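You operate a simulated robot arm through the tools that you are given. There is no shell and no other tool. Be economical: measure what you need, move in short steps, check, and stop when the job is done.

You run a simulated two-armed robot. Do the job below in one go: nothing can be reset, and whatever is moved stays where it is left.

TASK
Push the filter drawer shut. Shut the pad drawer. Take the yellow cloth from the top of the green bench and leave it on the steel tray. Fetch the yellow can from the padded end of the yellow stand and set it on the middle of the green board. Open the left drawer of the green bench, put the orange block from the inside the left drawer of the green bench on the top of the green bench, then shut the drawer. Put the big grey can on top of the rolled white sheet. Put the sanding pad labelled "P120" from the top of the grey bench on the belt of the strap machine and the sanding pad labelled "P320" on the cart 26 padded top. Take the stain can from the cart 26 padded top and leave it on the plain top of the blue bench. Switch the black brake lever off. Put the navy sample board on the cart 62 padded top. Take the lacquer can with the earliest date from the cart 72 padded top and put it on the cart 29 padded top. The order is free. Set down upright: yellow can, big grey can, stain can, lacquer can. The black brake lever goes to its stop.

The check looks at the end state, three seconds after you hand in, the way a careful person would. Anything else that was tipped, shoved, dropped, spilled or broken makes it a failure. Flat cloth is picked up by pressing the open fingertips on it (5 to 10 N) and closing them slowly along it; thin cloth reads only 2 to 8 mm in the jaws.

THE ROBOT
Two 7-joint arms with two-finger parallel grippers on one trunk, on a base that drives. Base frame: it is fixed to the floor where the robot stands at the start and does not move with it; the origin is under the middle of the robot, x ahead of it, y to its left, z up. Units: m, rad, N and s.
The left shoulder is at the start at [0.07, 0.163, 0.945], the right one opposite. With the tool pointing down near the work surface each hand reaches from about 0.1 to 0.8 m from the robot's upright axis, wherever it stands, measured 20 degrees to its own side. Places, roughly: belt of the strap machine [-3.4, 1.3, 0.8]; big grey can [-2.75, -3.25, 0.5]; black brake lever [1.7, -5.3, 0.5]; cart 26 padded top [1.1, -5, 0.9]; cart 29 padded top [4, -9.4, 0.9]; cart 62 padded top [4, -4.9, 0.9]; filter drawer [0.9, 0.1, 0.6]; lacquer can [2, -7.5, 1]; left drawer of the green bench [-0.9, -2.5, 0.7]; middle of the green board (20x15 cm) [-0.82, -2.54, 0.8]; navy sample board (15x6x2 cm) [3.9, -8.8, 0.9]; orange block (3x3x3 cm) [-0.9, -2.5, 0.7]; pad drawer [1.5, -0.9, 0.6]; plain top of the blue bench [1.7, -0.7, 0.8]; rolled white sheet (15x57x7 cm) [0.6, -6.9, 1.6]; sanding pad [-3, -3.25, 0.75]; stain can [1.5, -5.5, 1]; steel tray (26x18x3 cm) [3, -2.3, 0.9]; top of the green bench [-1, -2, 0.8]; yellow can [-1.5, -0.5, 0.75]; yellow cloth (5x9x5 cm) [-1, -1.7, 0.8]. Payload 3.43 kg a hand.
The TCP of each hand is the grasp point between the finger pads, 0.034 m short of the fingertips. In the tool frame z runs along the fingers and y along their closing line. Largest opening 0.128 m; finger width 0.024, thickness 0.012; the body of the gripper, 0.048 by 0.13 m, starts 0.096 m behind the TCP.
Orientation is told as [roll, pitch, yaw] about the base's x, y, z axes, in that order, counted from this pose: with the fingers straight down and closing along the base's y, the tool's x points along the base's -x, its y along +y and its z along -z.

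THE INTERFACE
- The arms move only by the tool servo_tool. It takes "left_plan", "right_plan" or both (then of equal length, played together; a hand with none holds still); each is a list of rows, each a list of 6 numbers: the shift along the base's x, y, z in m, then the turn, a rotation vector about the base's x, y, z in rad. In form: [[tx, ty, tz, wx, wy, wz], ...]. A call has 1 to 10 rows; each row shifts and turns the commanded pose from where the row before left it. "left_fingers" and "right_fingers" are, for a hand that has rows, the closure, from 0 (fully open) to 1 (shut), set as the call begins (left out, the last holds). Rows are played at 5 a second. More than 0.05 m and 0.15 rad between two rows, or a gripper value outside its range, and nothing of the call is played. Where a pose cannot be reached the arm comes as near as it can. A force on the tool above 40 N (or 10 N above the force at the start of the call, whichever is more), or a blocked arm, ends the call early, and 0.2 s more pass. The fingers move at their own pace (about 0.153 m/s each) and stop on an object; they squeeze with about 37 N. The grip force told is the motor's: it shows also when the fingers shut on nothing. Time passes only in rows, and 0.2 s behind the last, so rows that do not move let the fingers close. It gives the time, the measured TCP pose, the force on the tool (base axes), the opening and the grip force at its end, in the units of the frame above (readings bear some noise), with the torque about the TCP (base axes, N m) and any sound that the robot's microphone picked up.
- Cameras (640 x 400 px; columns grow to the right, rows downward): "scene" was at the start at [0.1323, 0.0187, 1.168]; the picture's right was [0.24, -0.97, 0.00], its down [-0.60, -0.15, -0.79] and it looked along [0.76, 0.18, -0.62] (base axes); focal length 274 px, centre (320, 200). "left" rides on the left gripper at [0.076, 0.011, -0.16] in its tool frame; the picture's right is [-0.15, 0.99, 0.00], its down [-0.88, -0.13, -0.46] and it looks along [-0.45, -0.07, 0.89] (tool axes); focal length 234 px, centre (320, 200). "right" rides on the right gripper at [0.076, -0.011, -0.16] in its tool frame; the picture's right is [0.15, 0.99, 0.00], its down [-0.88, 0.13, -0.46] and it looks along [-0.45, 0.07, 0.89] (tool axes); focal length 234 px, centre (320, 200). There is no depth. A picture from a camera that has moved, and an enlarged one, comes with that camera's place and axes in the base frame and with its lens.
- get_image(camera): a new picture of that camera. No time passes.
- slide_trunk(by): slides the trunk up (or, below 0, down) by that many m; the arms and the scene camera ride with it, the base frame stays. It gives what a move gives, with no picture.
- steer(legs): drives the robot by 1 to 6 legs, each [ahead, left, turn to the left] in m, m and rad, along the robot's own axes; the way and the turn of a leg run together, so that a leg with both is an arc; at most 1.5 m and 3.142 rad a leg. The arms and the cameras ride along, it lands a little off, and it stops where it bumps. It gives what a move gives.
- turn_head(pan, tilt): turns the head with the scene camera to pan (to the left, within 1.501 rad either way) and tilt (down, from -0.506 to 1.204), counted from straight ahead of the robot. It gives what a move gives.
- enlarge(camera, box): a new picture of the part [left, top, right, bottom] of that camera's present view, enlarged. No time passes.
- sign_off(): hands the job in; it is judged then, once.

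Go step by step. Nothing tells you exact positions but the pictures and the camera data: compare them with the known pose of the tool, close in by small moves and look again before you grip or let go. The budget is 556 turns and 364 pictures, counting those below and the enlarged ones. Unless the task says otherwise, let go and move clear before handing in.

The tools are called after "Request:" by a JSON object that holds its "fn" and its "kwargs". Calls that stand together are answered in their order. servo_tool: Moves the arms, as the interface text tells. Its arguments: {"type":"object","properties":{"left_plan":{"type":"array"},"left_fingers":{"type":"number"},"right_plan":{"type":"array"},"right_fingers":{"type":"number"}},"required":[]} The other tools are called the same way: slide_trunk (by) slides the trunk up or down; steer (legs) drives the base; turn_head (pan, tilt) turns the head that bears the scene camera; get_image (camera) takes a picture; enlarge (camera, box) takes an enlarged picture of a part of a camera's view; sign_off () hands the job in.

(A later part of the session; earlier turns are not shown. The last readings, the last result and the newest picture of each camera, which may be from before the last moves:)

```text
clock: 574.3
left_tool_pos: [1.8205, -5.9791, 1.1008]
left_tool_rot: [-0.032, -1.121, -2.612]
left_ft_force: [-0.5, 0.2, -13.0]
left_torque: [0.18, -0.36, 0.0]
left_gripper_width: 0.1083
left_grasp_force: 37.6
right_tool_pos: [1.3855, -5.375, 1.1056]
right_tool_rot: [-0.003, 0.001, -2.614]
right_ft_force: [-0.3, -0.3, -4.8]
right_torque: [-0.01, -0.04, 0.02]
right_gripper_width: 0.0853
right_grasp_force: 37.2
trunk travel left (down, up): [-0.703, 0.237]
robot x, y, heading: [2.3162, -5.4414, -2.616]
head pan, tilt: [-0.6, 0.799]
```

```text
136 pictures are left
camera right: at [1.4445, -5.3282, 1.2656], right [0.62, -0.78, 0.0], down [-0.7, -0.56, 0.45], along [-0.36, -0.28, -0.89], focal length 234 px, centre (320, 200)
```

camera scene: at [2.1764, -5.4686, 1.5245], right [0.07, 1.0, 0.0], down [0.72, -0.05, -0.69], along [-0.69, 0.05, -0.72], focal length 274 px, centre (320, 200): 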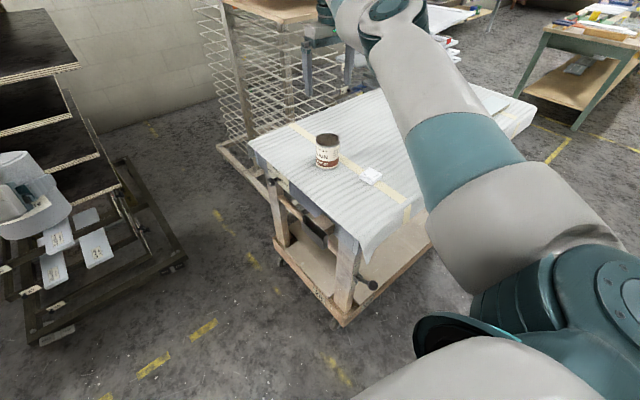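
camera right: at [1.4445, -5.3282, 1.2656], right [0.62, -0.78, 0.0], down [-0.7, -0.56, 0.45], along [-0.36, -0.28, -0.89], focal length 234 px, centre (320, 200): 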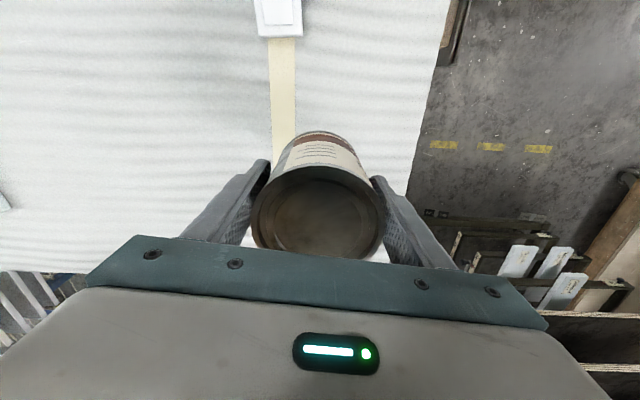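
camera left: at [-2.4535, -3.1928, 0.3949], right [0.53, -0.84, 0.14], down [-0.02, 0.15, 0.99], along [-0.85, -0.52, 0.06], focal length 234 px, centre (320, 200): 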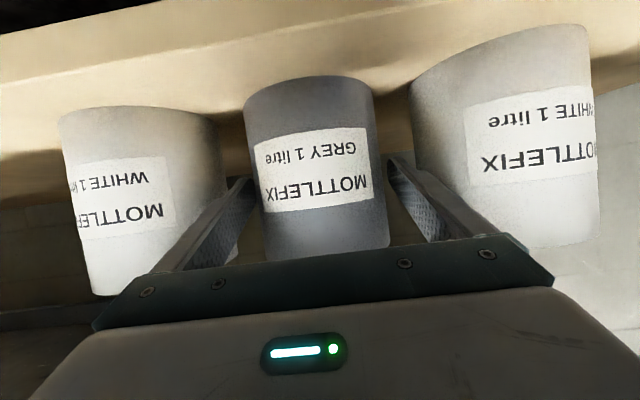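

The stain can is in the right hand. I'll back into the aisle, turn along it and drive to the blue bench so that the bench is on my right side.

Request:
{"fn": "steer", "kwargs": {"legs": [[-0.75, 0, 0], [0, 0, -1.484], [1.5, 0, 0], [1.5, 0, 0]]}}

Request:
{"fn": "turn_head", "kwargs": {"pan": -0.4, "tilt": 0.5}}

Request:
{"fn": "get_image", "kwargs": {"camera": "scene"}}

```text
clock: 596.2
left_tool_pos: [0.6113, -2.1851, 1.1002]
left_tool_rot: [-0.035, -1.122, 2.197]
left_ft_force: [0.7, -0.5, -11.9]
left_torque: [-0.35, -0.25, -0.03]
left_gripper_width: 0.1084
left_grasp_force: 36.7
right_tool_pos: [1.1699, -1.6918, 1.1055]
right_tool_rot: [-0.003, 0.0, 2.193]
right_ft_force: [0.0, -0.6, -5.4]
right_torque: [-0.05, -0.04, -0.01]
right_gripper_width: 0.0852
right_grasp_force: 37.0
trunk travel left (down, up): [-0.703, 0.237]
robot x, y, heading: [1.1965, -2.6261, 2.194]
head pan, tilt: [-0.6, 0.799]
```

```text
clock: 597.0
left_tool_pos: [0.6103, -2.1858, 1.0999]
left_tool_rot: [-0.033, -1.123, 2.199]
left_ft_force: [-0.3, 0.2, -12.1]
left_torque: [-0.33, -0.21, -0.02]
left_gripper_width: 0.1082
left_grasp_force: 37.5
right_tool_pos: [1.1709, -1.6919, 1.1059]
right_tool_rot: [-0.003, 0.002, 2.195]
right_ft_force: [0.0, 0.8, -4.8]
right_torque: [-0.04, -0.01, 0.01]
right_gripper_width: 0.0852
right_grasp_force: 37.4
trunk travel left (down, up): [-0.703, 0.237]
robot x, y, heading: [1.1986, -2.6252, 2.193]
head pan, tilt: [-0.4, 0.499]
```

```text
135 pictures are left
camera scene: at [1.1432, -2.4963, 1.4606], right [0.97, 0.22, 0.0], down [0.11, -0.47, -0.88], along [-0.19, 0.85, -0.48], focal length 274 px, centre (320, 200)
```

scene: 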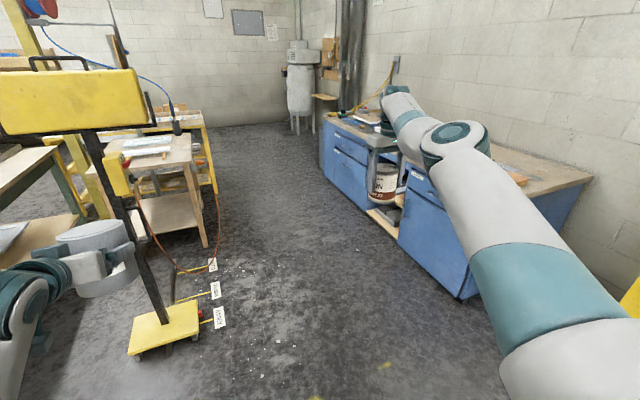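

I'll strafe right first, staying clear of the heater head, then advance along the bench.

Request:
{"fn": "steer", "kwargs": {"legs": [[0, -0.86, -0.01]]}}

Request:
{"fn": "steer", "kwargs": {"legs": [[0.5, 0, 0]]}}

Request:
{"fn": "turn_head", "kwargs": {"pan": -0.6, "tilt": 0.7}}

Request:
{"fn": "get_image", "kwargs": {"camera": "scene"}}

Request:
{"fn": "get_image", "kwargs": {"camera": "right"}}

```text
clock: 601.5
left_tool_pos: [1.3135, -1.6809, 1.0997]
left_tool_rot: [-0.035, -1.124, 2.187]
left_ft_force: [0.6, 0.0, -11.4]
left_torque: [-0.35, -0.22, 0.01]
left_gripper_width: 0.1084
left_grasp_force: 36.9
right_tool_pos: [1.8786, -1.1932, 1.1081]
right_tool_rot: [-0.004, 0.002, 2.185]
right_ft_force: [-0.3, 0.0, -4.9]
right_torque: [-0.04, -0.02, -0.01]
right_gripper_width: 0.0851
right_grasp_force: 37.5
trunk travel left (down, up): [-0.703, 0.237]
robot x, y, heading: [1.8931, -2.1313, 2.185]
head pan, tilt: [-0.4, 0.499]
```

```text
clock: 604.5
left_tool_pos: [1.0248, -1.2656, 1.0998]
left_tool_rot: [-0.033, -1.122, 2.186]
left_ft_force: [-0.2, 0.4, -12.7]
left_torque: [-0.35, -0.23, -0.02]
left_gripper_width: 0.1084
left_grasp_force: 37.2
right_tool_pos: [1.5884, -0.7799, 1.1056]
right_tool_rot: [-0.002, -0.002, 2.183]
right_ft_force: [0.3, 0.6, -4.9]
right_torque: [-0.05, -0.03, 0.02]
right_gripper_width: 0.085
right_grasp_force: 36.8
trunk travel left (down, up): [-0.703, 0.237]
robot x, y, heading: [1.604, -1.7159, 2.187]
head pan, tilt: [-0.4, 0.499]
```

```text
clock: 605.2
left_tool_pos: [1.0231, -1.2654, 1.1]
left_tool_rot: [-0.033, -1.119, 2.183]
left_ft_force: [0.9, -0.4, -12.9]
left_torque: [-0.3, -0.2, -0.04]
left_gripper_width: 0.1084
left_grasp_force: 36.9
right_tool_pos: [1.5882, -0.7797, 1.1059]
right_tool_rot: [-0.004, 0.001, 2.18]
right_ft_force: [1.0, 0.8, -4.4]
right_torque: [-0.03, -0.01, 0.03]
right_gripper_width: 0.0855
right_grasp_force: 36.7
trunk travel left (down, up): [-0.703, 0.237]
robot x, y, heading: [1.6017, -1.716, 2.185]
head pan, tilt: [-0.6, 0.7]
```

```text
134 pictures are left
camera scene: at [1.5701, -1.5873, 1.443], right [1.0, 0.01, 0.0], down [0.01, -0.65, -0.76], along [-0.01, 0.76, -0.65], focal length 274 px, centre (320, 200)
```

scene: 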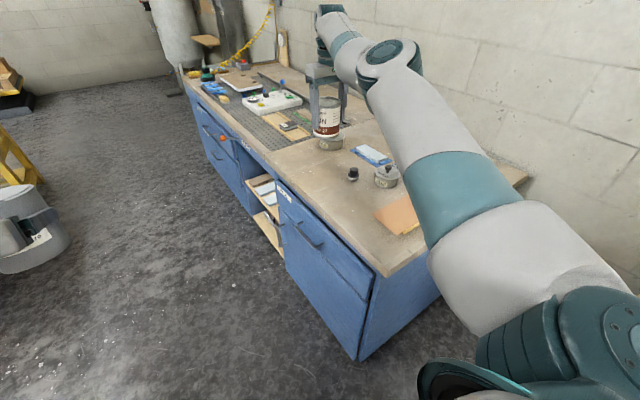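

```text
133 pictures are left
camera right: at [1.6407, -0.8359, 1.2655], right [-0.73, -0.69, 0.0], down [-0.61, 0.65, 0.45], along [-0.31, 0.33, -0.89], focal length 234 px, centre (320, 200)
```

right: 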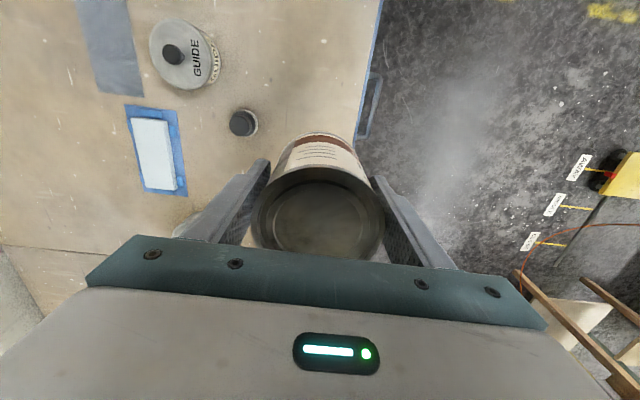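

The landing spot on the plain top is clear. I'll lower with the trunk.

Request:
{"fn": "slide_trunk", "kwargs": {"by": -0.2}}

Request:
{"fn": "get_image", "kwargs": {"camera": "right"}}

Request:
{"fn": "get_image", "kwargs": {"camera": "scene"}}

```text
clock: 607.4
left_tool_pos: [1.0238, -1.2663, 0.9003]
left_tool_rot: [-0.033, -1.121, 2.183]
left_ft_force: [0.1, -0.6, -12.9]
left_torque: [-0.37, -0.19, 0.01]
left_gripper_width: 0.1083
left_grasp_force: 37.3
right_tool_pos: [1.5895, -0.7796, 0.9072]
right_tool_rot: [-0.005, -0.001, 2.183]
right_ft_force: [-0.3, 0.0, -5.1]
right_torque: [-0.06, 0.0, -0.02]
right_gripper_width: 0.085
right_grasp_force: 37.5
trunk travel left (down, up): [-0.503, 0.437]
robot x, y, heading: [1.6035, -1.7147, 2.185]
head pan, tilt: [-0.6, 0.7]
```

```text
132 pictures are left
camera right: at [1.6413, -0.8368, 1.0662], right [-0.73, -0.69, 0.0], down [-0.61, 0.65, 0.45], along [-0.31, 0.33, -0.89], focal length 234 px, centre (320, 200)
```

right: 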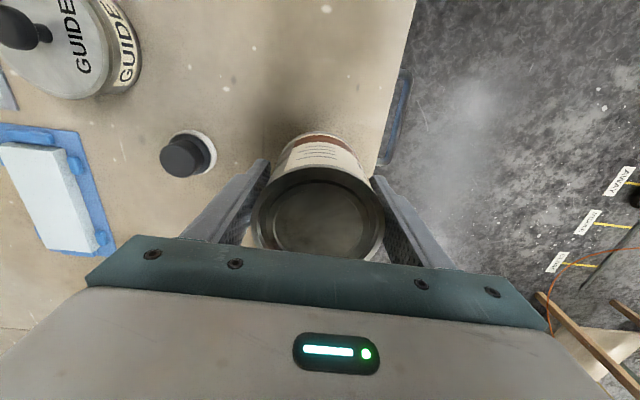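

```text
131 pictures are left
camera scene: at [1.5708, -1.5883, 1.2431], right [1.0, 0.01, 0.0], down [0.01, -0.65, -0.76], along [-0.01, 0.76, -0.65], focal length 274 px, centre (320, 200)
```

scene: 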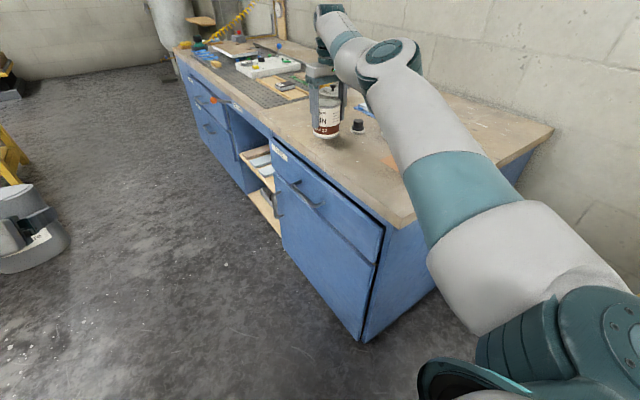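

I'll shift 4 cm further onto the bench before setting it down.

Request:
{"fn": "steer", "kwargs": {"legs": [[0, -0.04, 0]]}}

Request:
{"fn": "slide_trunk", "kwargs": {"by": -0.045}}

Request:
{"fn": "slide_trunk", "kwargs": {"by": -0.012}}

Request:
{"fn": "get_image", "kwargs": {"camera": "right"}}

```text
clock: 608.3
left_tool_pos: [1.056, -1.2438, 0.8999]
left_tool_rot: [-0.034, -1.121, 2.183]
left_ft_force: [-0.2, 0.6, -12.3]
left_torque: [-0.36, -0.21, 0.01]
left_gripper_width: 0.1087
left_grasp_force: 36.5
right_tool_pos: [1.6205, -0.7575, 0.9056]
right_tool_rot: [-0.002, 0.002, 2.181]
right_ft_force: [0.0, -0.3, -5.8]
right_torque: [-0.04, 0.0, 0.02]
right_gripper_width: 0.0853
right_grasp_force: 36.6
trunk travel left (down, up): [-0.503, 0.437]
robot x, y, heading: [1.6368, -1.6852, 2.186]
head pan, tilt: [-0.6, 0.7]
```

```text
clock: 609.1
left_tool_pos: [1.0559, -1.2465, 0.8578]
left_tool_rot: [-0.036, -1.124, 2.186]
left_ft_force: [0.2, 0.3, -11.6]
left_torque: [-0.38, -0.23, -0.01]
left_gripper_width: 0.1086
left_grasp_force: 36.7
right_tool_pos: [1.6208, -0.7603, 0.8676]
right_tool_rot: [-0.003, -0.006, 2.181]
right_ft_force: [-1.7, 7.7, 26.1]
right_torque: [-0.23, 0.97, -0.04]
right_gripper_width: 0.0852
right_grasp_force: 37.1
trunk travel left (down, up): [-0.458, 0.482]
robot x, y, heading: [1.6347, -1.6937, 2.182]
head pan, tilt: [-0.6, 0.7]
```

```text
clock: 609.6
left_tool_pos: [1.0571, -1.2452, 0.8429]
left_tool_rot: [-0.035, -1.118, 2.186]
left_ft_force: [0.1, -0.6, -11.6]
left_torque: [-0.34, -0.21, -0.01]
left_gripper_width: 0.1084
left_grasp_force: 36.5
right_tool_pos: [1.6221, -0.7606, 0.8573]
right_tool_rot: [-0.001, -0.004, 2.182]
right_ft_force: [1.3, -6.5, 15.9]
right_torque: [-1.07, 0.12, 0.15]
right_gripper_width: 0.0849
right_grasp_force: 37.2
trunk travel left (down, up): [-0.447, 0.493]
robot x, y, heading: [1.6357, -1.6889, 2.181]
head pan, tilt: [-0.6, 0.7]
stopped: the force on the tool passed its limit at 44 N (the readings are from after the stop); the commanded pose is now the measured one
```

```text
130 pictures are left
camera right: at [1.6745, -0.8178, 1.0172], right [-0.73, -0.69, 0.0], down [-0.61, 0.64, 0.46], along [-0.31, 0.34, -0.89], focal length 234 px, centre (320, 200)
```

right: 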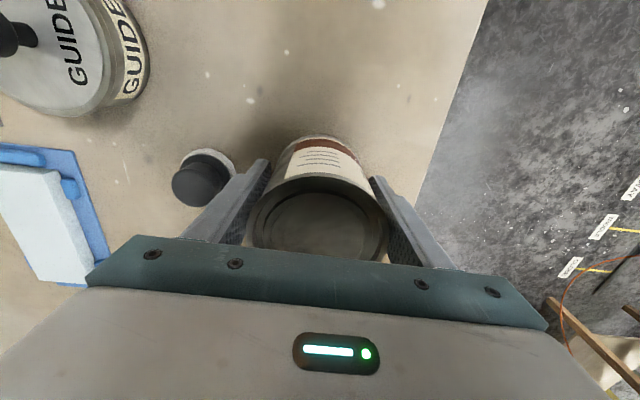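

Contact. I'll open slightly, then raise the trunk.

Request:
{"fn": "servo_tool", "kwargs": {"right_plan": [[0, 0, 0, 0, 0, 0], [0, 0, 0, 0, 0, 0], [0, 0, 0, 0, 0, 0]], "right_fingers": 0.18}}

Request:
{"fn": "slide_trunk", "kwargs": {"by": 0.2}}

Request:
{"fn": "get_image", "kwargs": {"camera": "right"}}

```text
clock: 610.5
left_tool_pos: [1.0566, -1.2445, 0.8438]
left_tool_rot: [-0.033, -1.119, 2.184]
left_ft_force: [0.2, -0.4, -12.3]
left_torque: [-0.36, -0.27, 0.04]
left_gripper_width: 0.1084
left_grasp_force: 37.1
right_tool_pos: [1.6224, -0.758, 0.8544]
right_tool_rot: [-0.002, -0.002, 2.182]
right_ft_force: [0.2, -0.9, -0.9]
right_torque: [-0.01, 0.0, 0.02]
right_gripper_width: 0.1052
right_grasp_force: 0.1
trunk travel left (down, up): [-0.447, 0.493]
robot x, y, heading: [1.6393, -1.6941, 2.182]
head pan, tilt: [-0.6, 0.7]
```

```text
clock: 612.6
left_tool_pos: [1.0564, -1.2428, 1.043]
left_tool_rot: [-0.032, -1.121, 2.182]
left_ft_force: [1.1, 0.3, -12.1]
left_torque: [-0.34, -0.25, 0.0]
left_gripper_width: 0.1084
left_grasp_force: 37.4
right_tool_pos: [1.6217, -0.7578, 1.0547]
right_tool_rot: [-0.002, -0.003, 2.181]
right_ft_force: [0.5, -0.6, 0.1]
right_torque: [-0.01, 0.02, -0.02]
right_gripper_width: 0.1049
right_grasp_force: 0.1
trunk travel left (down, up): [-0.647, 0.293]
robot x, y, heading: [1.638, -1.6895, 2.182]
head pan, tilt: [-0.6, 0.7]
```

```text
129 pictures are left
camera right: at [1.6737, -0.8147, 1.2132], right [-0.73, -0.69, 0.0], down [-0.61, 0.65, 0.46], along [-0.31, 0.33, -0.89], focal length 234 px, centre (320, 200)
```

right: 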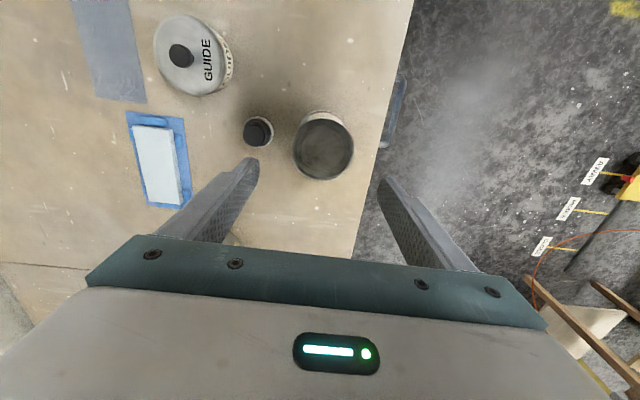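

The stain can is upright on the blue bench. Next I'll take the grey can around by the lane past the green bench, to see if there's a way along the back wall to the roll.

Request:
{"fn": "steer", "kwargs": {"legs": [[-0.17, 0, 0], [0, 0, 1.57], [1.2, 0, 0]]}}

Request:
{"fn": "turn_head", "kwargs": {"pan": 0.2, "tilt": 0.4}}

Request:
{"fn": "get_image", "kwargs": {"camera": "scene"}}

```text
clock: 623.6
left_tool_pos: [0.3024, -3.1083, 1.0434]
left_tool_rot: [-0.034, -1.12, -2.52]
left_ft_force: [-0.2, -0.7, -11.8]
left_torque: [0.18, -0.33, -0.02]
left_gripper_width: 0.1084
left_grasp_force: 37.3
right_tool_pos: [-0.1874, -2.5471, 1.0537]
right_tool_rot: [-0.001, -0.001, -2.524]
right_ft_force: [0.8, -0.5, 0.4]
right_torque: [0.0, -0.01, -0.02]
right_gripper_width: 0.1048
right_grasp_force: 0.1
trunk travel left (down, up): [-0.647, 0.293]
robot x, y, heading: [0.7493, -2.5255, -2.523]
head pan, tilt: [-0.6, 0.7]
```

```text
clock: 624.7
left_tool_pos: [0.3016, -3.1084, 1.0438]
left_tool_rot: [-0.034, -1.119, -2.524]
left_ft_force: [0.7, -0.1, -11.2]
left_torque: [0.23, -0.36, 0.0]
left_gripper_width: 0.1084
left_grasp_force: 37.3
right_tool_pos: [-0.1869, -2.5468, 1.0548]
right_tool_rot: [-0.003, -0.003, -2.525]
right_ft_force: [-0.5, -0.2, 0.9]
right_torque: [0.0, -0.01, 0.0]
right_gripper_width: 0.1048
right_grasp_force: 0.2
trunk travel left (down, up): [-0.647, 0.293]
robot x, y, heading: [0.7516, -2.5257, -2.522]
head pan, tilt: [0.201, 0.4]
```

```text
128 pictures are left
camera scene: at [0.6396, -2.6253, 1.4141], right [-0.73, 0.68, 0.0], down [0.27, 0.29, -0.92], along [-0.63, -0.67, -0.39], focal length 274 px, centre (320, 200)
```

scene: 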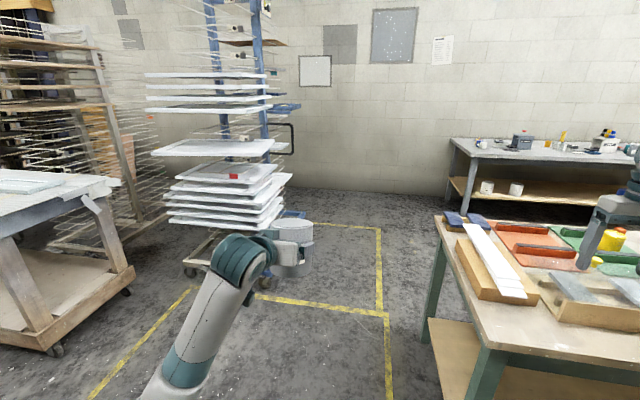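

Request:
{"fn": "steer", "kwargs": {"legs": [[0, -0.1, 0], [1.3, 0, 0], [1.05, 0, 0]]}}

Request:
{"fn": "turn_head", "kwargs": {"pan": 0.9, "tilt": 0.35}}

Request:
{"fn": "get_image", "kwargs": {"camera": "scene"}}

```text
clock: 629.0
left_tool_pos: [-0.2444, -3.3638, 1.0391]
left_tool_rot: [-0.022, -1.108, -2.545]
left_ft_force: [-1.5, 0.4, -12.5]
left_torque: [0.19, -0.35, 0.03]
left_gripper_width: 0.1084
left_grasp_force: 37.0
right_tool_pos: [-0.7259, -2.7982, 1.0499]
right_tool_rot: [0.001, -0.001, -2.535]
right_ft_force: [-0.4, 0.2, -0.5]
right_torque: [-0.05, -0.12, -0.03]
right_gripper_width: 0.1051
right_grasp_force: 0.1
trunk travel left (down, up): [-0.647, 0.293]
robot x, y, heading: [0.213, -2.788, -2.537]
head pan, tilt: [0.201, 0.4]
stopped in leg 2: the robot was blocked; the commanded pose is now the measured one
```

```text
clock: 630.1
left_tool_pos: [-0.2386, -3.3676, 1.0421]
left_tool_rot: [-0.031, -1.117, -2.53]
left_ft_force: [0.2, -0.5, -12.6]
left_torque: [0.25, -0.36, 0.0]
left_gripper_width: 0.1083
left_grasp_force: 37.3
right_tool_pos: [-0.7221, -2.8027, 1.0556]
right_tool_rot: [-0.003, -0.003, -2.534]
right_ft_force: [-0.4, -0.5, 0.0]
right_torque: [0.01, -0.01, 0.0]
right_gripper_width: 0.105
right_grasp_force: 0.0
trunk travel left (down, up): [-0.647, 0.293]
robot x, y, heading: [0.2111, -2.79, -2.535]
head pan, tilt: [0.901, 0.351]
```

```text
127 pictures are left
camera scene: at [0.1619, -2.9145, 1.4186], right [-1.0, 0.06, 0.0], down [0.02, 0.34, -0.94], along [-0.06, -0.94, -0.34], focal length 274 px, centre (320, 200)
```

scene: 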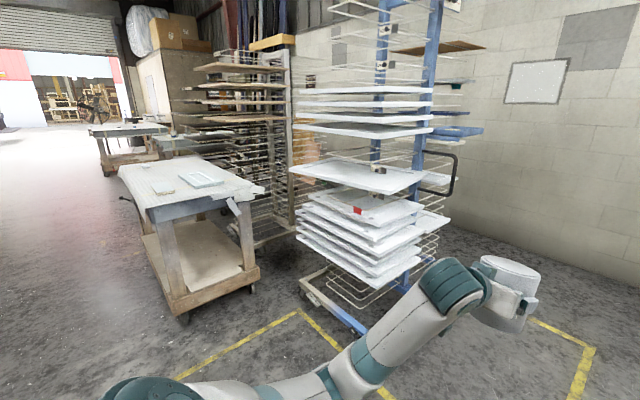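

My base clipped the green bench leg; I'll back off and shift left before going on.

Request:
{"fn": "steer", "kwargs": {"legs": [[-0.1, 0, 0], [0, 0.12, 0.005], [1.2, 0, 0]]}}

Request:
{"fn": "turn_head", "kwargs": {"pan": 0.9, "tilt": 0.35}}

Request:
{"fn": "get_image", "kwargs": {"camera": "scene"}}

```text
clock: 637.7
left_tool_pos: [-1.0583, -4.1066, 1.0425]
left_tool_rot: [-0.034, -1.118, -2.521]
left_ft_force: [-0.3, 0.2, -12.9]
left_torque: [0.25, -0.31, -0.03]
left_gripper_width: 0.1085
left_grasp_force: 37.1
right_tool_pos: [-1.5483, -3.5485, 1.0556]
right_tool_rot: [-0.002, -0.003, -2.521]
right_ft_force: [-0.1, -0.1, 0.1]
right_torque: [-0.05, -0.01, -0.03]
right_gripper_width: 0.1051
right_grasp_force: 0.0
trunk travel left (down, up): [-0.647, 0.293]
robot x, y, heading: [-0.6136, -3.5235, -2.518]
head pan, tilt: [0.901, 0.351]
```

```text
clock: 638.3
left_tool_pos: [-1.0569, -4.1068, 1.0428]
left_tool_rot: [-0.032, -1.113, -2.521]
left_ft_force: [0.5, 0.4, -12.4]
left_torque: [0.23, -0.31, 0.01]
left_gripper_width: 0.1083
left_grasp_force: 37.2
right_tool_pos: [-1.5483, -3.5469, 1.0554]
right_tool_rot: [-0.002, -0.004, -2.52]
right_ft_force: [-0.2, 0.2, -0.1]
right_torque: [-0.01, 0.0, 0.01]
right_gripper_width: 0.1052
right_grasp_force: 0.1
trunk travel left (down, up): [-0.647, 0.293]
robot x, y, heading: [-0.6148, -3.5211, -2.519]
head pan, tilt: [0.901, 0.351]
```

```text
126 pictures are left
camera scene: at [-0.6636, -3.649, 1.4187], right [-1.0, 0.05, 0.0], down [0.02, 0.34, -0.94], along [-0.05, -0.94, -0.34], focal length 274 px, centre (320, 200)
```

scene: 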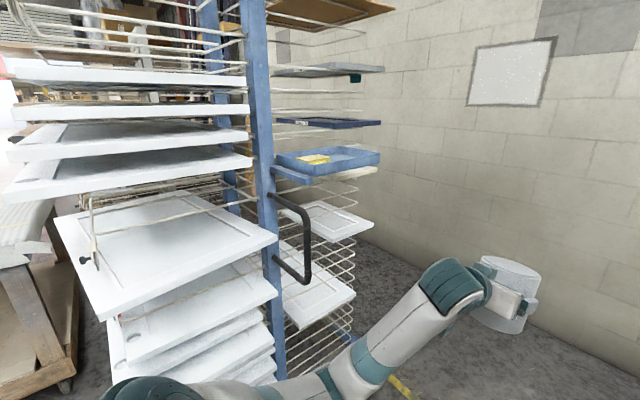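

Request:
{"fn": "steer", "kwargs": {"legs": [[0.6, -0.15, 0]]}}

Request:
{"fn": "turn_head", "kwargs": {"pan": 1.1, "tilt": 0.3}}

Request:
{"fn": "get_image", "kwargs": {"camera": "scene"}}

```text
clock: 641.8
left_tool_pos: [-1.6351, -4.3287, 1.0439]
left_tool_rot: [-0.032, -1.119, -2.528]
left_ft_force: [-0.2, 0.4, -12.0]
left_torque: [0.23, -0.39, -0.02]
left_gripper_width: 0.1082
left_grasp_force: 36.5
right_tool_pos: [-2.1215, -3.7652, 1.0561]
right_tool_rot: [-0.001, -0.002, -2.528]
right_ft_force: [-0.7, 0.9, 0.3]
right_torque: [0.05, 0.0, 0.01]
right_gripper_width: 0.1048
right_grasp_force: 0.0
trunk travel left (down, up): [-0.647, 0.293]
robot x, y, heading: [-1.1854, -3.7467, -2.525]
head pan, tilt: [0.901, 0.351]
```

```text
clock: 642.5
left_tool_pos: [-1.6358, -4.3277, 1.0422]
left_tool_rot: [-0.031, -1.116, -2.53]
left_ft_force: [-0.2, 0.4, -12.8]
left_torque: [0.23, -0.36, 0.02]
left_gripper_width: 0.1083
left_grasp_force: 37.0
right_tool_pos: [-2.1232, -3.7655, 1.0546]
right_tool_rot: [-0.001, -0.004, -2.529]
right_ft_force: [-0.6, -1.0, 0.0]
right_torque: [0.01, -0.01, 0.02]
right_gripper_width: 0.1048
right_grasp_force: 0.1
trunk travel left (down, up): [-0.647, 0.293]
robot x, y, heading: [-1.1892, -3.7493, -2.53]
head pan, tilt: [1.1, 0.3]
```

```text
125 pictures are left
camera scene: at [-1.2202, -3.8722, 1.4234], right [-0.99, -0.14, 0.0], down [-0.04, 0.29, -0.95], along [0.14, -0.95, -0.3], focal length 274 px, centre (320, 200)
```

scene: 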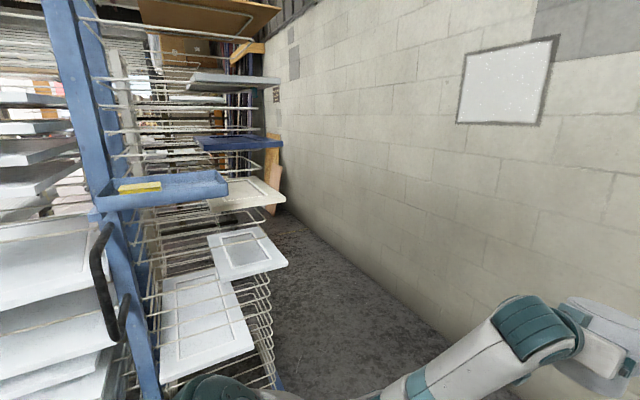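

There's a corridor about 0.9 m wide along the back wall leading to the roll. I'll go there with both arms stretched straight ahead to stay narrow. First I'll line up at its entrance.

Request:
{"fn": "steer", "kwargs": {"legs": [[0, -0.36, 0], [0, 0, 1.57]]}}

Request:
{"fn": "steer", "kwargs": {"legs": [[0, -0.98, 0]]}}

Request:
{"fn": "turn_head", "kwargs": {"pan": 0, "tilt": 0.3}}

Request:
{"fn": "get_image", "kwargs": {"camera": "scene"}}

```text
clock: 648.7
left_tool_pos: [-0.8082, -3.8933, 1.0421]
left_tool_rot: [-0.033, -1.116, -0.94]
left_ft_force: [-0.9, -0.1, -12.0]
left_torque: [0.33, 0.22, -0.02]
left_gripper_width: 0.1082
left_grasp_force: 37.1
right_tool_pos: [-1.3642, -4.3886, 1.0562]
right_tool_rot: [-0.001, -0.004, -0.941]
right_ft_force: [-0.9, -0.8, 0.2]
right_torque: [-0.01, 0.01, -0.03]
right_gripper_width: 0.1049
right_grasp_force: 0.0
trunk travel left (down, up): [-0.647, 0.293]
robot x, y, heading: [-1.3929, -3.4544, -0.945]
head pan, tilt: [1.1, 0.3]
```

```text
clock: 653.4
left_tool_pos: [-1.5722, -4.4461, 1.0379]
left_tool_rot: [-0.033, -1.11, -0.936]
left_ft_force: [0.0, 1.5, -12.1]
left_torque: [0.38, 0.23, -0.04]
left_gripper_width: 0.1086
left_grasp_force: 37.2
right_tool_pos: [-2.112, -4.9389, 1.0538]
right_tool_rot: [0.004, 0.002, -0.923]
right_ft_force: [6.9, 5.8, 2.7]
right_torque: [-0.65, 0.87, -0.08]
right_gripper_width: 0.0998
right_grasp_force: 0.0
trunk travel left (down, up): [-0.647, 0.293]
robot x, y, heading: [-2.1653, -4.0112, -0.934]
head pan, tilt: [1.1, 0.3]
stopped in leg 1: the force on the tool passed its limit at 63 N (the readings are from after the stop); the commanded pose is now the measured one
```

```text
clock: 654.7
left_tool_pos: [-1.5698, -4.447, 1.04]
left_tool_rot: [-0.037, -1.112, -0.933]
left_ft_force: [0.4, -0.1, -12.6]
left_torque: [0.31, 0.2, 0.0]
left_gripper_width: 0.1082
left_grasp_force: 37.1
right_tool_pos: [-2.1139, -4.9401, 1.053]
right_tool_rot: [0.003, 0.001, -0.926]
right_ft_force: [10.9, 4.5, 3.0]
right_torque: [-0.57, 1.43, 0.06]
right_gripper_width: 0.0986
right_grasp_force: 0.1
trunk travel left (down, up): [-0.647, 0.293]
robot x, y, heading: [-2.1587, -4.0072, -0.939]
head pan, tilt: [0.0, 0.3]
```

```text
124 pictures are left
camera scene: at [-2.0734, -4.1292, 1.4234], right [-0.81, -0.59, 0.0], down [-0.18, 0.24, -0.95], along [0.57, -0.77, -0.3], focal length 274 px, centre (320, 200)
```

scene: 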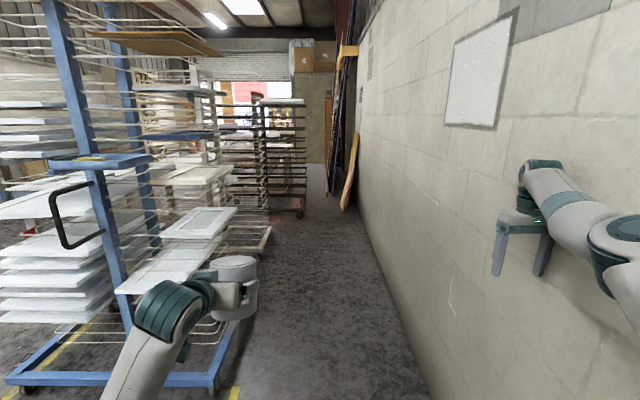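

My right hand touched the wall. I'll move off it, raise the trunk, and bring both hands forward and inward.

Request:
{"fn": "steer", "kwargs": {"legs": [[0, 0.12, -0.02]]}}

Request:
{"fn": "servo_tool", "kwargs": {"right_plan": [[0.035, 0.02, 0, 0, 0, 0], [0.035, 0.02, 0, 0, 0, 0], [0.035, 0.02, 0, 0, 0, 0], [0.035, 0.015, 0, 0, 0, 0], [0.035, 0.015, 0, 0, 0, 0], [0.035, 0.01, 0, 0, 0, 0], [0.035, 0.01, 0, 0, 0, 0], [0.035, 0.01, 0, 0, 0, 0]], "right_fingers": 1}}

Request:
{"fn": "slide_trunk", "kwargs": {"by": 0.28}}

Request:
{"fn": "get_image", "kwargs": {"camera": "scene"}}

```text
clock: 656.0
left_tool_pos: [-1.4832, -4.3893, 1.0393]
left_tool_rot: [-0.031, -1.113, -0.959]
left_ft_force: [0.6, 0.7, -12.6]
left_torque: [0.36, 0.25, -0.01]
left_gripper_width: 0.1085
left_grasp_force: 36.8
right_tool_pos: [-2.0369, -4.8714, 1.0522]
right_tool_rot: [0.004, 0.004, -0.947]
right_ft_force: [-0.1, 0.2, 0.0]
right_torque: [-0.02, 0.05, 0.0]
right_gripper_width: 0.1051
right_grasp_force: 0.1
trunk travel left (down, up): [-0.647, 0.293]
robot x, y, heading: [-2.0648, -3.9435, -0.96]
head pan, tilt: [0.0, 0.3]
```

```text
clock: 657.8
left_tool_pos: [-1.4829, -4.3876, 1.0407]
left_tool_rot: [-0.033, -1.113, -0.959]
left_ft_force: [1.0, -0.3, -11.0]
left_torque: [0.38, 0.24, -0.03]
left_gripper_width: 0.1084
left_grasp_force: 36.9
right_tool_pos: [-1.7557, -4.7388, 1.053]
right_tool_rot: [0.006, 0.003, -0.947]
right_ft_force: [1.5, -0.5, 0.2]
right_torque: [-0.03, 0.02, 0.0]
right_gripper_width: 0.0
right_grasp_force: 32.9
right hand out of reach, approached as far as the arm can: row 1, 2, 3, 6, 7, 8
trunk travel left (down, up): [-0.647, 0.293]
robot x, y, heading: [-2.0604, -3.9408, -0.96]
head pan, tilt: [0.0, 0.3]
```

```text
clock: 660.6
left_tool_pos: [-1.4827, -4.3888, 1.3209]
left_tool_rot: [-0.031, -1.111, -0.958]
left_ft_force: [-1.2, -0.5, -12.3]
left_torque: [0.37, 0.21, 0.0]
left_gripper_width: 0.1083
left_grasp_force: 37.1
right_tool_pos: [-1.7558, -4.7405, 1.3309]
right_tool_rot: [0.007, 0.004, -0.946]
right_ft_force: [0.1, -0.2, -0.5]
right_torque: [-0.02, -0.02, -0.04]
right_gripper_width: 0.0
right_grasp_force: 32.9
trunk travel left (down, up): [-0.927, 0.013]
robot x, y, heading: [-2.0638, -3.9412, -0.961]
head pan, tilt: [0.0, 0.3]
```

```text
123 pictures are left
camera scene: at [-1.9794, -4.0623, 1.7033], right [-0.82, -0.58, 0.0], down [-0.17, 0.24, -0.95], along [0.55, -0.78, -0.3], focal length 274 px, centre (320, 200)
```

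scene: 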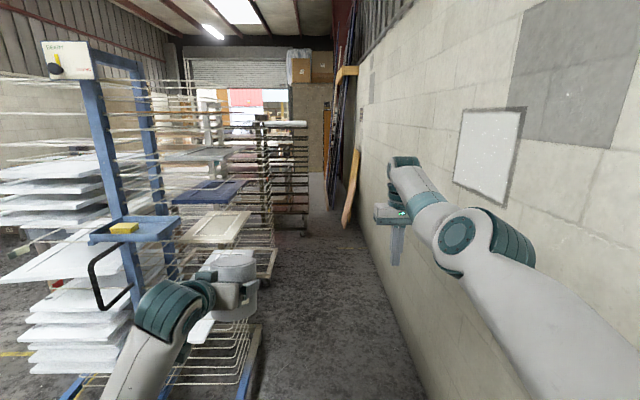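

The corridor is clear and I can see the white roll on top of the dark rack from here. I'll centre myself and drive along it.

Request:
{"fn": "steer", "kwargs": {"legs": [[0, -0.13, 0.003], [1.4, 0, 0]]}}

Request:
{"fn": "get_image", "kwargs": {"camera": "scene"}}

```text
clock: 668.4
left_tool_pos: [-0.7712, -5.5899, 1.3203]
left_tool_rot: [-0.032, -1.112, -0.945]
left_ft_force: [-0.6, 0.2, -12.7]
left_torque: [0.35, 0.23, -0.03]
left_gripper_width: 0.1084
left_grasp_force: 37.1
right_tool_pos: [-1.0408, -5.9428, 1.3335]
right_tool_rot: [0.007, 0.0, -0.936]
right_ft_force: [0.4, 0.0, -0.1]
right_torque: [-0.01, 0.0, -0.03]
right_gripper_width: 0.0
right_grasp_force: 33.1
trunk travel left (down, up): [-0.927, 0.013]
robot x, y, heading: [-1.3535, -5.149, -0.943]
head pan, tilt: [0.0, 0.3]
```

```text
122 pictures are left
camera scene: at [-1.2726, -5.2681, 1.7035], right [-0.81, -0.59, 0.0], down [-0.17, 0.24, -0.95], along [0.56, -0.77, -0.3], focal length 274 px, centre (320, 200)
```

scene: 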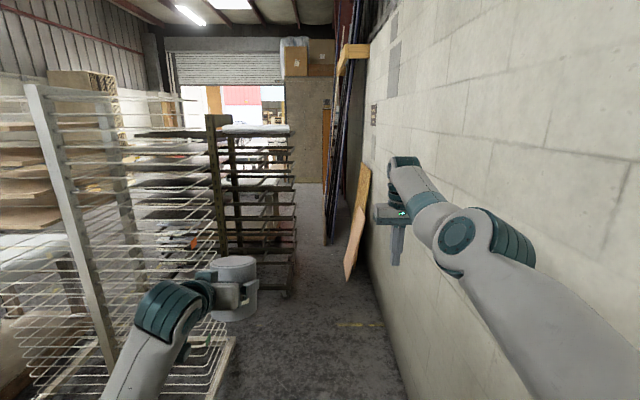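

I'll correct the heading, and try raising the empty right hand high so that it stays above the rack when I turn.

Request:
{"fn": "servo_tool", "kwargs": {"right_plan": [[0.01, 0.005, 0.045, 0, 0, 0], [0.01, 0.005, 0.045, 0, 0, 0], [0.01, 0.005, 0.045, 0, 0, 0], [0, 0.01, 0.045, 0, 0, 0], [0, 0.01, 0.045, 0, 0, 0], [0, 0.01, 0.045, 0, 0, 0], [-0.01, 0.02, 0.04, 0, 0, 0], [-0.01, 0.02, 0.04, 0, 0, 0], [-0.01, 0.02, 0.04, 0, 0, 0], [-0.01, 0.02, 0.04, 0, 0, 0]]}}

Request:
{"fn": "get_image", "kwargs": {"camera": "scene"}}

```text
clock: 670.6
left_tool_pos: [-0.7707, -5.5844, 1.3207]
left_tool_rot: [-0.034, -1.114, -0.941]
left_ft_force: [-0.2, 0.4, -11.5]
left_torque: [0.32, 0.24, 0.01]
left_gripper_width: 0.1086
left_grasp_force: 37.2
right_tool_pos: [-1.0991, -5.7581, 1.6923]
right_tool_rot: [0.003, -0.004, -0.933]
right_ft_force: [-0.9, 1.2, -0.6]
right_torque: [-0.06, -0.01, 0.0]
right_gripper_width: 0.0002
right_grasp_force: 32.5
right hand out of reach, approached as far as the arm can: row 1, 2, 3, 4, 5, 6, 8, 9, 10
trunk travel left (down, up): [-0.927, 0.013]
robot x, y, heading: [-1.3566, -5.1475, -0.941]
head pan, tilt: [0.0, 0.3]
```

```text
121 pictures are left
camera scene: at [-1.2716, -5.2636, 1.7037], right [-0.81, -0.59, 0.0], down [-0.17, 0.24, -0.96], along [0.56, -0.77, -0.29], focal length 274 px, centre (320, 200)
```

scene: 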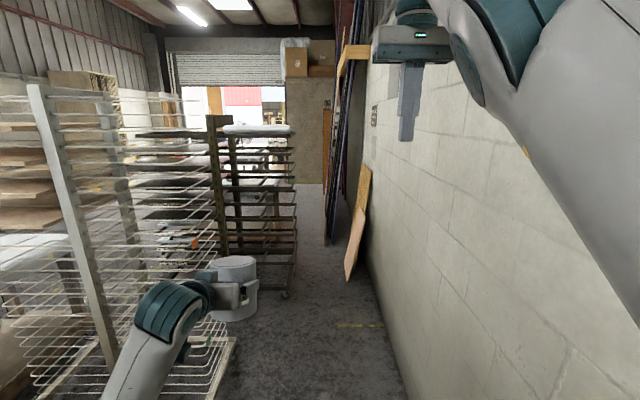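

Request:
{"fn": "servo_tool", "kwargs": {"right_plan": [[-0.015, 0.02, 0.04, 0, 0, 0], [-0.015, 0.02, 0.04, 0, 0, 0], [-0.015, 0.02, 0.04, 0, 0, 0], [-0.015, 0.02, 0.04, 0, 0, 0], [-0.015, 0.02, 0.04, 0, 0, 0]]}}

Request:
{"fn": "servo_tool", "kwargs": {"left_plan": [[0, 0, 0.045, 0, 0, 0], [0, 0, 0.045, 0, 0, 0], [0, 0, 0.045, 0, 0, 0], [0, 0, 0.045, 0, 0, 0], [0, 0, 0.045, 0, 0, 0], [0, 0, 0.045, 0, 0, 0], [0, 0, 0.045, 0, 0, 0], [0, 0, 0.045, 0, 0, 0], [0, 0, 0.045, 0, 0, 0]]}}

Request:
{"fn": "get_image", "kwargs": {"camera": "scene"}}

```text
clock: 671.8
left_tool_pos: [-0.7735, -5.5881, 1.3226]
left_tool_rot: [-0.033, -1.114, -0.946]
left_ft_force: [0.0, 0.2, -12.5]
left_torque: [0.34, 0.23, 0.04]
left_gripper_width: 0.1085
left_grasp_force: 37.0
right_tool_pos: [-1.2267, -5.6442, 1.7706]
right_tool_rot: [0.019, -0.003, -0.937]
right_ft_force: [0.2, 1.5, 1.1]
right_torque: [-0.05, -0.08, 0.0]
right_gripper_width: 0.0
right_grasp_force: 33.3
right hand out of reach, approached as far as the arm can: row 1, 2, 3, 4, 5
trunk travel left (down, up): [-0.927, 0.013]
robot x, y, heading: [-1.3551, -5.1466, -0.948]
head pan, tilt: [0.0, 0.3]
```

```text
clock: 673.8
left_tool_pos: [-0.7734, -5.5913, 1.7262]
left_tool_rot: [-0.029, -1.113, -0.948]
left_ft_force: [-0.6, -0.3, -13.0]
left_torque: [0.36, 0.24, -0.01]
left_gripper_width: 0.1082
left_grasp_force: 36.6
right_tool_pos: [-1.2257, -5.6455, 1.7705]
right_tool_rot: [0.018, -0.006, -0.937]
right_ft_force: [0.2, 0.1, -0.8]
right_torque: [-0.04, -0.01, 0.02]
right_gripper_width: 0.0001
right_grasp_force: 33.1
trunk travel left (down, up): [-0.927, 0.013]
robot x, y, heading: [-1.3581, -5.1506, -0.941]
head pan, tilt: [0.0, 0.3]
```

```text
120 pictures are left
camera scene: at [-1.2739, -5.2672, 1.7035], right [-0.81, -0.59, 0.0], down [-0.17, 0.24, -0.96], along [0.56, -0.77, -0.3], focal length 274 px, centre (320, 200)
```

scene: 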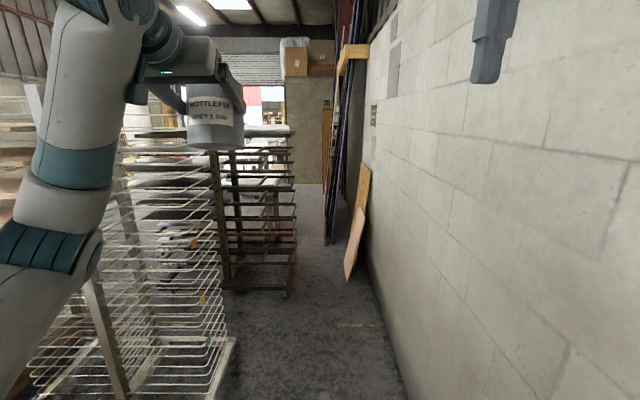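

Both hands are high now. I'll move along the corridor to the dark rack.

Request:
{"fn": "steer", "kwargs": {"legs": [[0, -0.06, -0.012], [1.0, 0, 0]]}}

Request:
{"fn": "get_image", "kwargs": {"camera": "scene"}}

Request:
{"fn": "steer", "kwargs": {"legs": [[0.6, 0, 0]]}}

Request:
{"fn": "turn_head", "kwargs": {"pan": 0.4, "tilt": 0.3}}

Request:
{"fn": "get_image", "kwargs": {"camera": "scene"}}

```text
clock: 679.6
left_tool_pos: [-0.2442, -6.4451, 1.7261]
left_tool_rot: [-0.031, -1.113, -0.954]
left_ft_force: [-0.3, 0.4, -11.3]
left_torque: [0.35, 0.24, -0.03]
left_gripper_width: 0.1085
left_grasp_force: 37.1
right_tool_pos: [-0.6981, -6.499, 1.7703]
right_tool_rot: [0.017, -0.005, -0.942]
right_ft_force: [-0.4, 0.1, -0.4]
right_torque: [0.01, 0.0, 0.01]
right_gripper_width: 0.0
right_grasp_force: 33.0
trunk travel left (down, up): [-0.927, 0.013]
robot x, y, heading: [-0.8222, -6.0015, -0.95]
head pan, tilt: [0.0, 0.3]
```

```text
119 pictures are left
camera scene: at [-0.7433, -6.1192, 1.7036], right [-0.81, -0.58, 0.0], down [-0.17, 0.24, -0.96], along [0.56, -0.78, -0.3], focal length 274 px, centre (320, 200)
```

scene: 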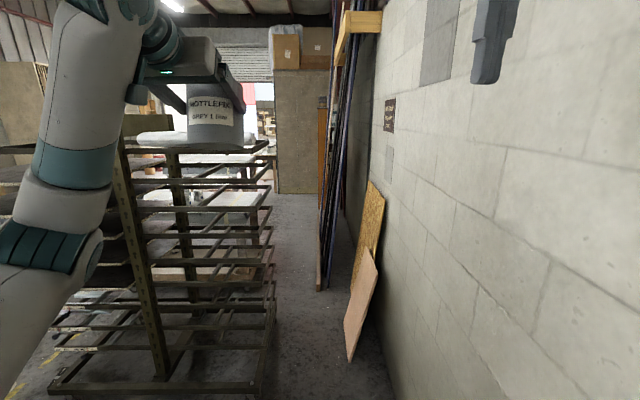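

```text
clock: 683.0
left_tool_pos: [0.1015, -6.9405, 1.7263]
left_tool_rot: [-0.031, -1.113, -0.96]
left_ft_force: [0.3, 0.5, -11.7]
left_torque: [0.37, 0.21, -0.03]
left_gripper_width: 0.1083
left_grasp_force: 36.7
right_tool_pos: [-0.3532, -6.9902, 1.7707]
right_tool_rot: [0.019, -0.005, -0.95]
right_ft_force: [1.2, -0.3, -0.5]
right_torque: [-0.02, -0.01, -0.02]
right_gripper_width: 0.0
right_grasp_force: 32.6
trunk travel left (down, up): [-0.927, 0.013]
robot x, y, heading: [-0.475, -6.4925, -0.956]
head pan, tilt: [0.0, 0.3]
```

```text
clock: 683.9
left_tool_pos: [0.1038, -6.943, 1.7246]
left_tool_rot: [-0.032, -1.11, -0.959]
left_ft_force: [-0.1, -0.6, -11.8]
left_torque: [0.38, 0.24, -0.03]
left_gripper_width: 0.1085
left_grasp_force: 36.2
right_tool_pos: [-0.3528, -6.9941, 1.7705]
right_tool_rot: [0.021, -0.004, -0.952]
right_ft_force: [0.7, -0.3, -0.6]
right_torque: [0.01, 0.02, 0.01]
right_gripper_width: 0.0001
right_grasp_force: 33.1
trunk travel left (down, up): [-0.927, 0.013]
robot x, y, heading: [-0.4774, -6.4938, -0.959]
head pan, tilt: [0.4, 0.3]
```

```text
118 pictures are left
camera scene: at [-0.3685, -6.5872, 1.7033], right [-0.53, -0.85, 0.0], down [-0.25, 0.16, -0.95], along [0.81, -0.51, -0.3], focal length 274 px, centre (320, 200)
```

scene: 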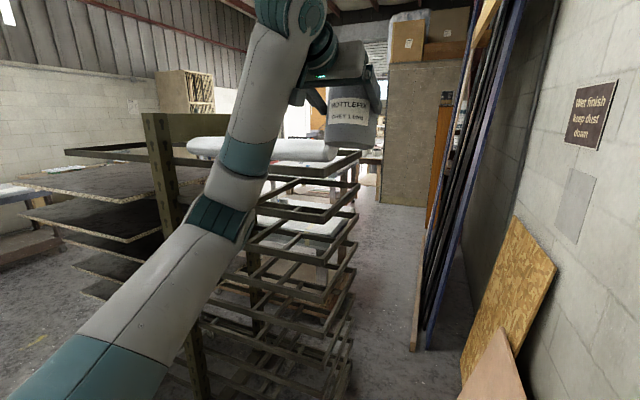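

The roll spans from about (6.05, -3.16) to (6.12, -3.75) in room coordinates, with its top at z≈1.60. I'll move up beside it and turn left so the can approaches it.

Request:
{"fn": "steer", "kwargs": {"legs": [[0.43, 0, 0], [0, 0, 0.45]]}}

Request:
{"fn": "turn_head", "kwargs": {"pan": 0.1, "tilt": 0.35}}

Request:
{"fn": "get_image", "kwargs": {"camera": "scene"}}

Request:
{"fn": "get_image", "kwargs": {"camera": "left"}}

```text
clock: 686.1
left_tool_pos: [0.2983, -7.2254, 1.7203]
left_tool_rot: [-0.018, -1.096, -0.967]
left_ft_force: [0.1, 0.2, -12.2]
left_torque: [0.36, 0.25, 0.03]
left_gripper_width: 0.1085
left_grasp_force: 36.7
right_tool_pos: [-0.1593, -7.2754, 1.7741]
right_tool_rot: [0.025, -0.009, -0.946]
right_ft_force: [-0.1, 1.5, -0.8]
right_torque: [0.01, -0.05, -0.02]
right_gripper_width: 0.0
right_grasp_force: 32.8
trunk travel left (down, up): [-0.927, 0.013]
robot x, y, heading: [-0.2786, -6.7813, -0.951]
head pan, tilt: [0.4, 0.3]
stopped in leg 1: the robot was blocked; the commanded pose is now the measured one
```

```text
clock: 686.9
left_tool_pos: [0.2985, -7.2266, 1.7219]
left_tool_rot: [-0.018, -1.1, -0.965]
left_ft_force: [0.1, 0.9, -12.1]
left_torque: [0.34, 0.22, -0.01]
left_gripper_width: 0.1084
left_grasp_force: 37.2
right_tool_pos: [-0.1595, -7.2745, 1.7727]
right_tool_rot: [0.023, -0.008, -0.95]
right_ft_force: [0.5, 0.8, -0.3]
right_torque: [0.0, -0.01, 0.04]
right_gripper_width: 0.0003
right_grasp_force: 33.3
trunk travel left (down, up): [-0.927, 0.013]
robot x, y, heading: [-0.2761, -6.7833, -0.96]
head pan, tilt: [0.099, 0.351]
```

```text
117 pictures are left
camera scene: at [-0.1947, -6.8885, 1.6997], right [-0.76, -0.66, 0.0], down [-0.22, 0.26, -0.94], along [0.62, -0.71, -0.34], focal length 274 px, centre (320, 200)
```

scene: 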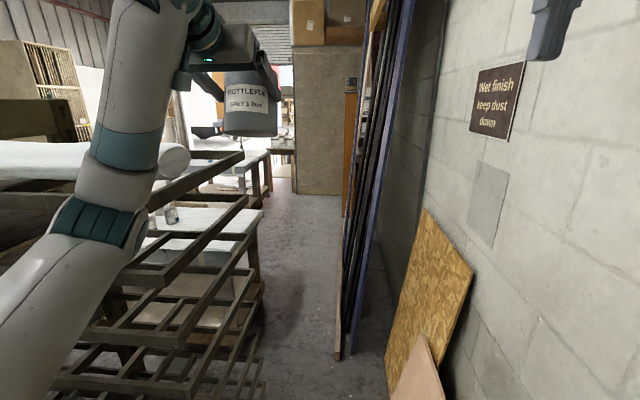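

```text
116 pictures are left
camera left: at [0.2095, -7.0722, 1.7254], right [0.86, 0.49, 0.12], down [-0.1, -0.06, 0.99], along [0.5, -0.87, 0.0], focal length 234 px, centre (320, 200)
```

left: 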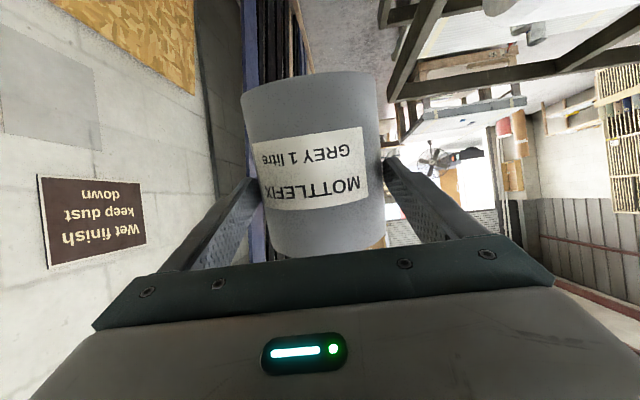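

The left elbow met the rack frame. There's open space on my left between the two racks, so I'll back off, strafe into it, then approach with only a slight turn.

Request:
{"fn": "steer", "kwargs": {"legs": [[-0.12, 0, 0], [0, 0.14, 0], [0, 0, 0.22]]}}

Request:
{"fn": "get_image", "kwargs": {"camera": "scene"}}

```text
clock: 689.8
left_tool_pos: [0.4337, -6.9165, 1.7164]
left_tool_rot: [-0.022, -1.095, -0.745]
left_ft_force: [-3.1, -2.7, 3.0]
left_torque: [-0.59, -0.24, -0.25]
left_gripper_width: 0.1085
left_grasp_force: 36.7
right_tool_pos: [-0.0019, -7.0629, 1.7708]
right_tool_rot: [0.022, -0.004, -0.73]
right_ft_force: [-0.1, -0.4, 0.0]
right_torque: [-0.02, 0.02, -0.01]
right_gripper_width: 0.0002
right_grasp_force: 32.8
trunk travel left (down, up): [-0.927, 0.013]
robot x, y, heading: [-0.2307, -6.6013, -0.739]
head pan, tilt: [0.099, 0.351]
```

```text
115 pictures are left
camera scene: at [-0.1209, -6.6935, 1.6989], right [-0.59, -0.8, 0.0], down [-0.28, 0.2, -0.94], along [0.76, -0.56, -0.34], focal length 274 px, centre (320, 200)
```

scene: 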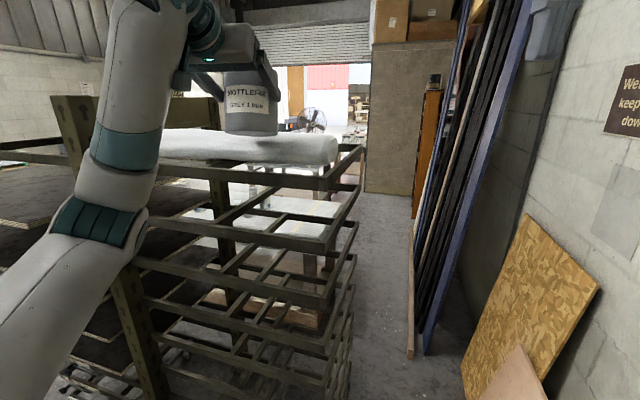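

The can is touching the roll's side. I'll lift the left hand immediately.

Request:
{"fn": "servo_tool", "kwargs": {"left_plan": [[-0.005, 0.005, 0.03, 0, 0, 0], [0, 0, 0.03, 0, 0, 0], [0, 0, 0.03, 0, 0, 0]]}}

Request:
{"fn": "get_image", "kwargs": {"camera": "scene"}}

Request:
{"fn": "get_image", "kwargs": {"camera": "left"}}

```text
clock: 690.6
left_tool_pos: [0.4312, -6.9112, 1.8062]
left_tool_rot: [-0.022, -1.091, -0.747]
left_ft_force: [0.4, -0.2, -13.1]
left_torque: [0.31, 0.32, 0.02]
left_gripper_width: 0.1081
left_grasp_force: 36.8
right_tool_pos: [-0.0001, -7.0644, 1.7683]
right_tool_rot: [0.022, -0.003, -0.73]
right_ft_force: [-0.4, 0.6, -0.1]
right_torque: [-0.04, -0.04, 0.0]
right_gripper_width: 0.0001
right_grasp_force: 32.8
trunk travel left (down, up): [-0.927, 0.013]
robot x, y, heading: [-0.2302, -6.601, -0.736]
head pan, tilt: [0.099, 0.351]
```

```text
114 pictures are left
camera scene: at [-0.1196, -6.6939, 1.6987], right [-0.59, -0.8, 0.0], down [-0.28, 0.2, -0.94], along [0.76, -0.56, -0.34], focal length 274 px, centre (320, 200)
```

scene: 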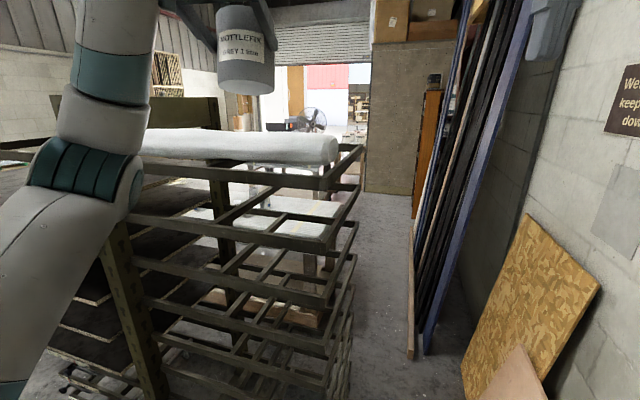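

```text
113 pictures are left
camera left: at [0.3102, -6.7809, 1.8119], right [0.74, 0.67, 0.12], down [-0.08, -0.09, 0.99], along [0.67, -0.74, -0.01], focal length 234 px, centre (320, 200)
```

left: 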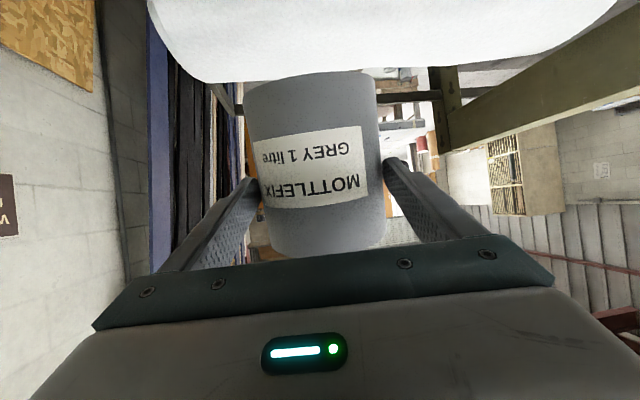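

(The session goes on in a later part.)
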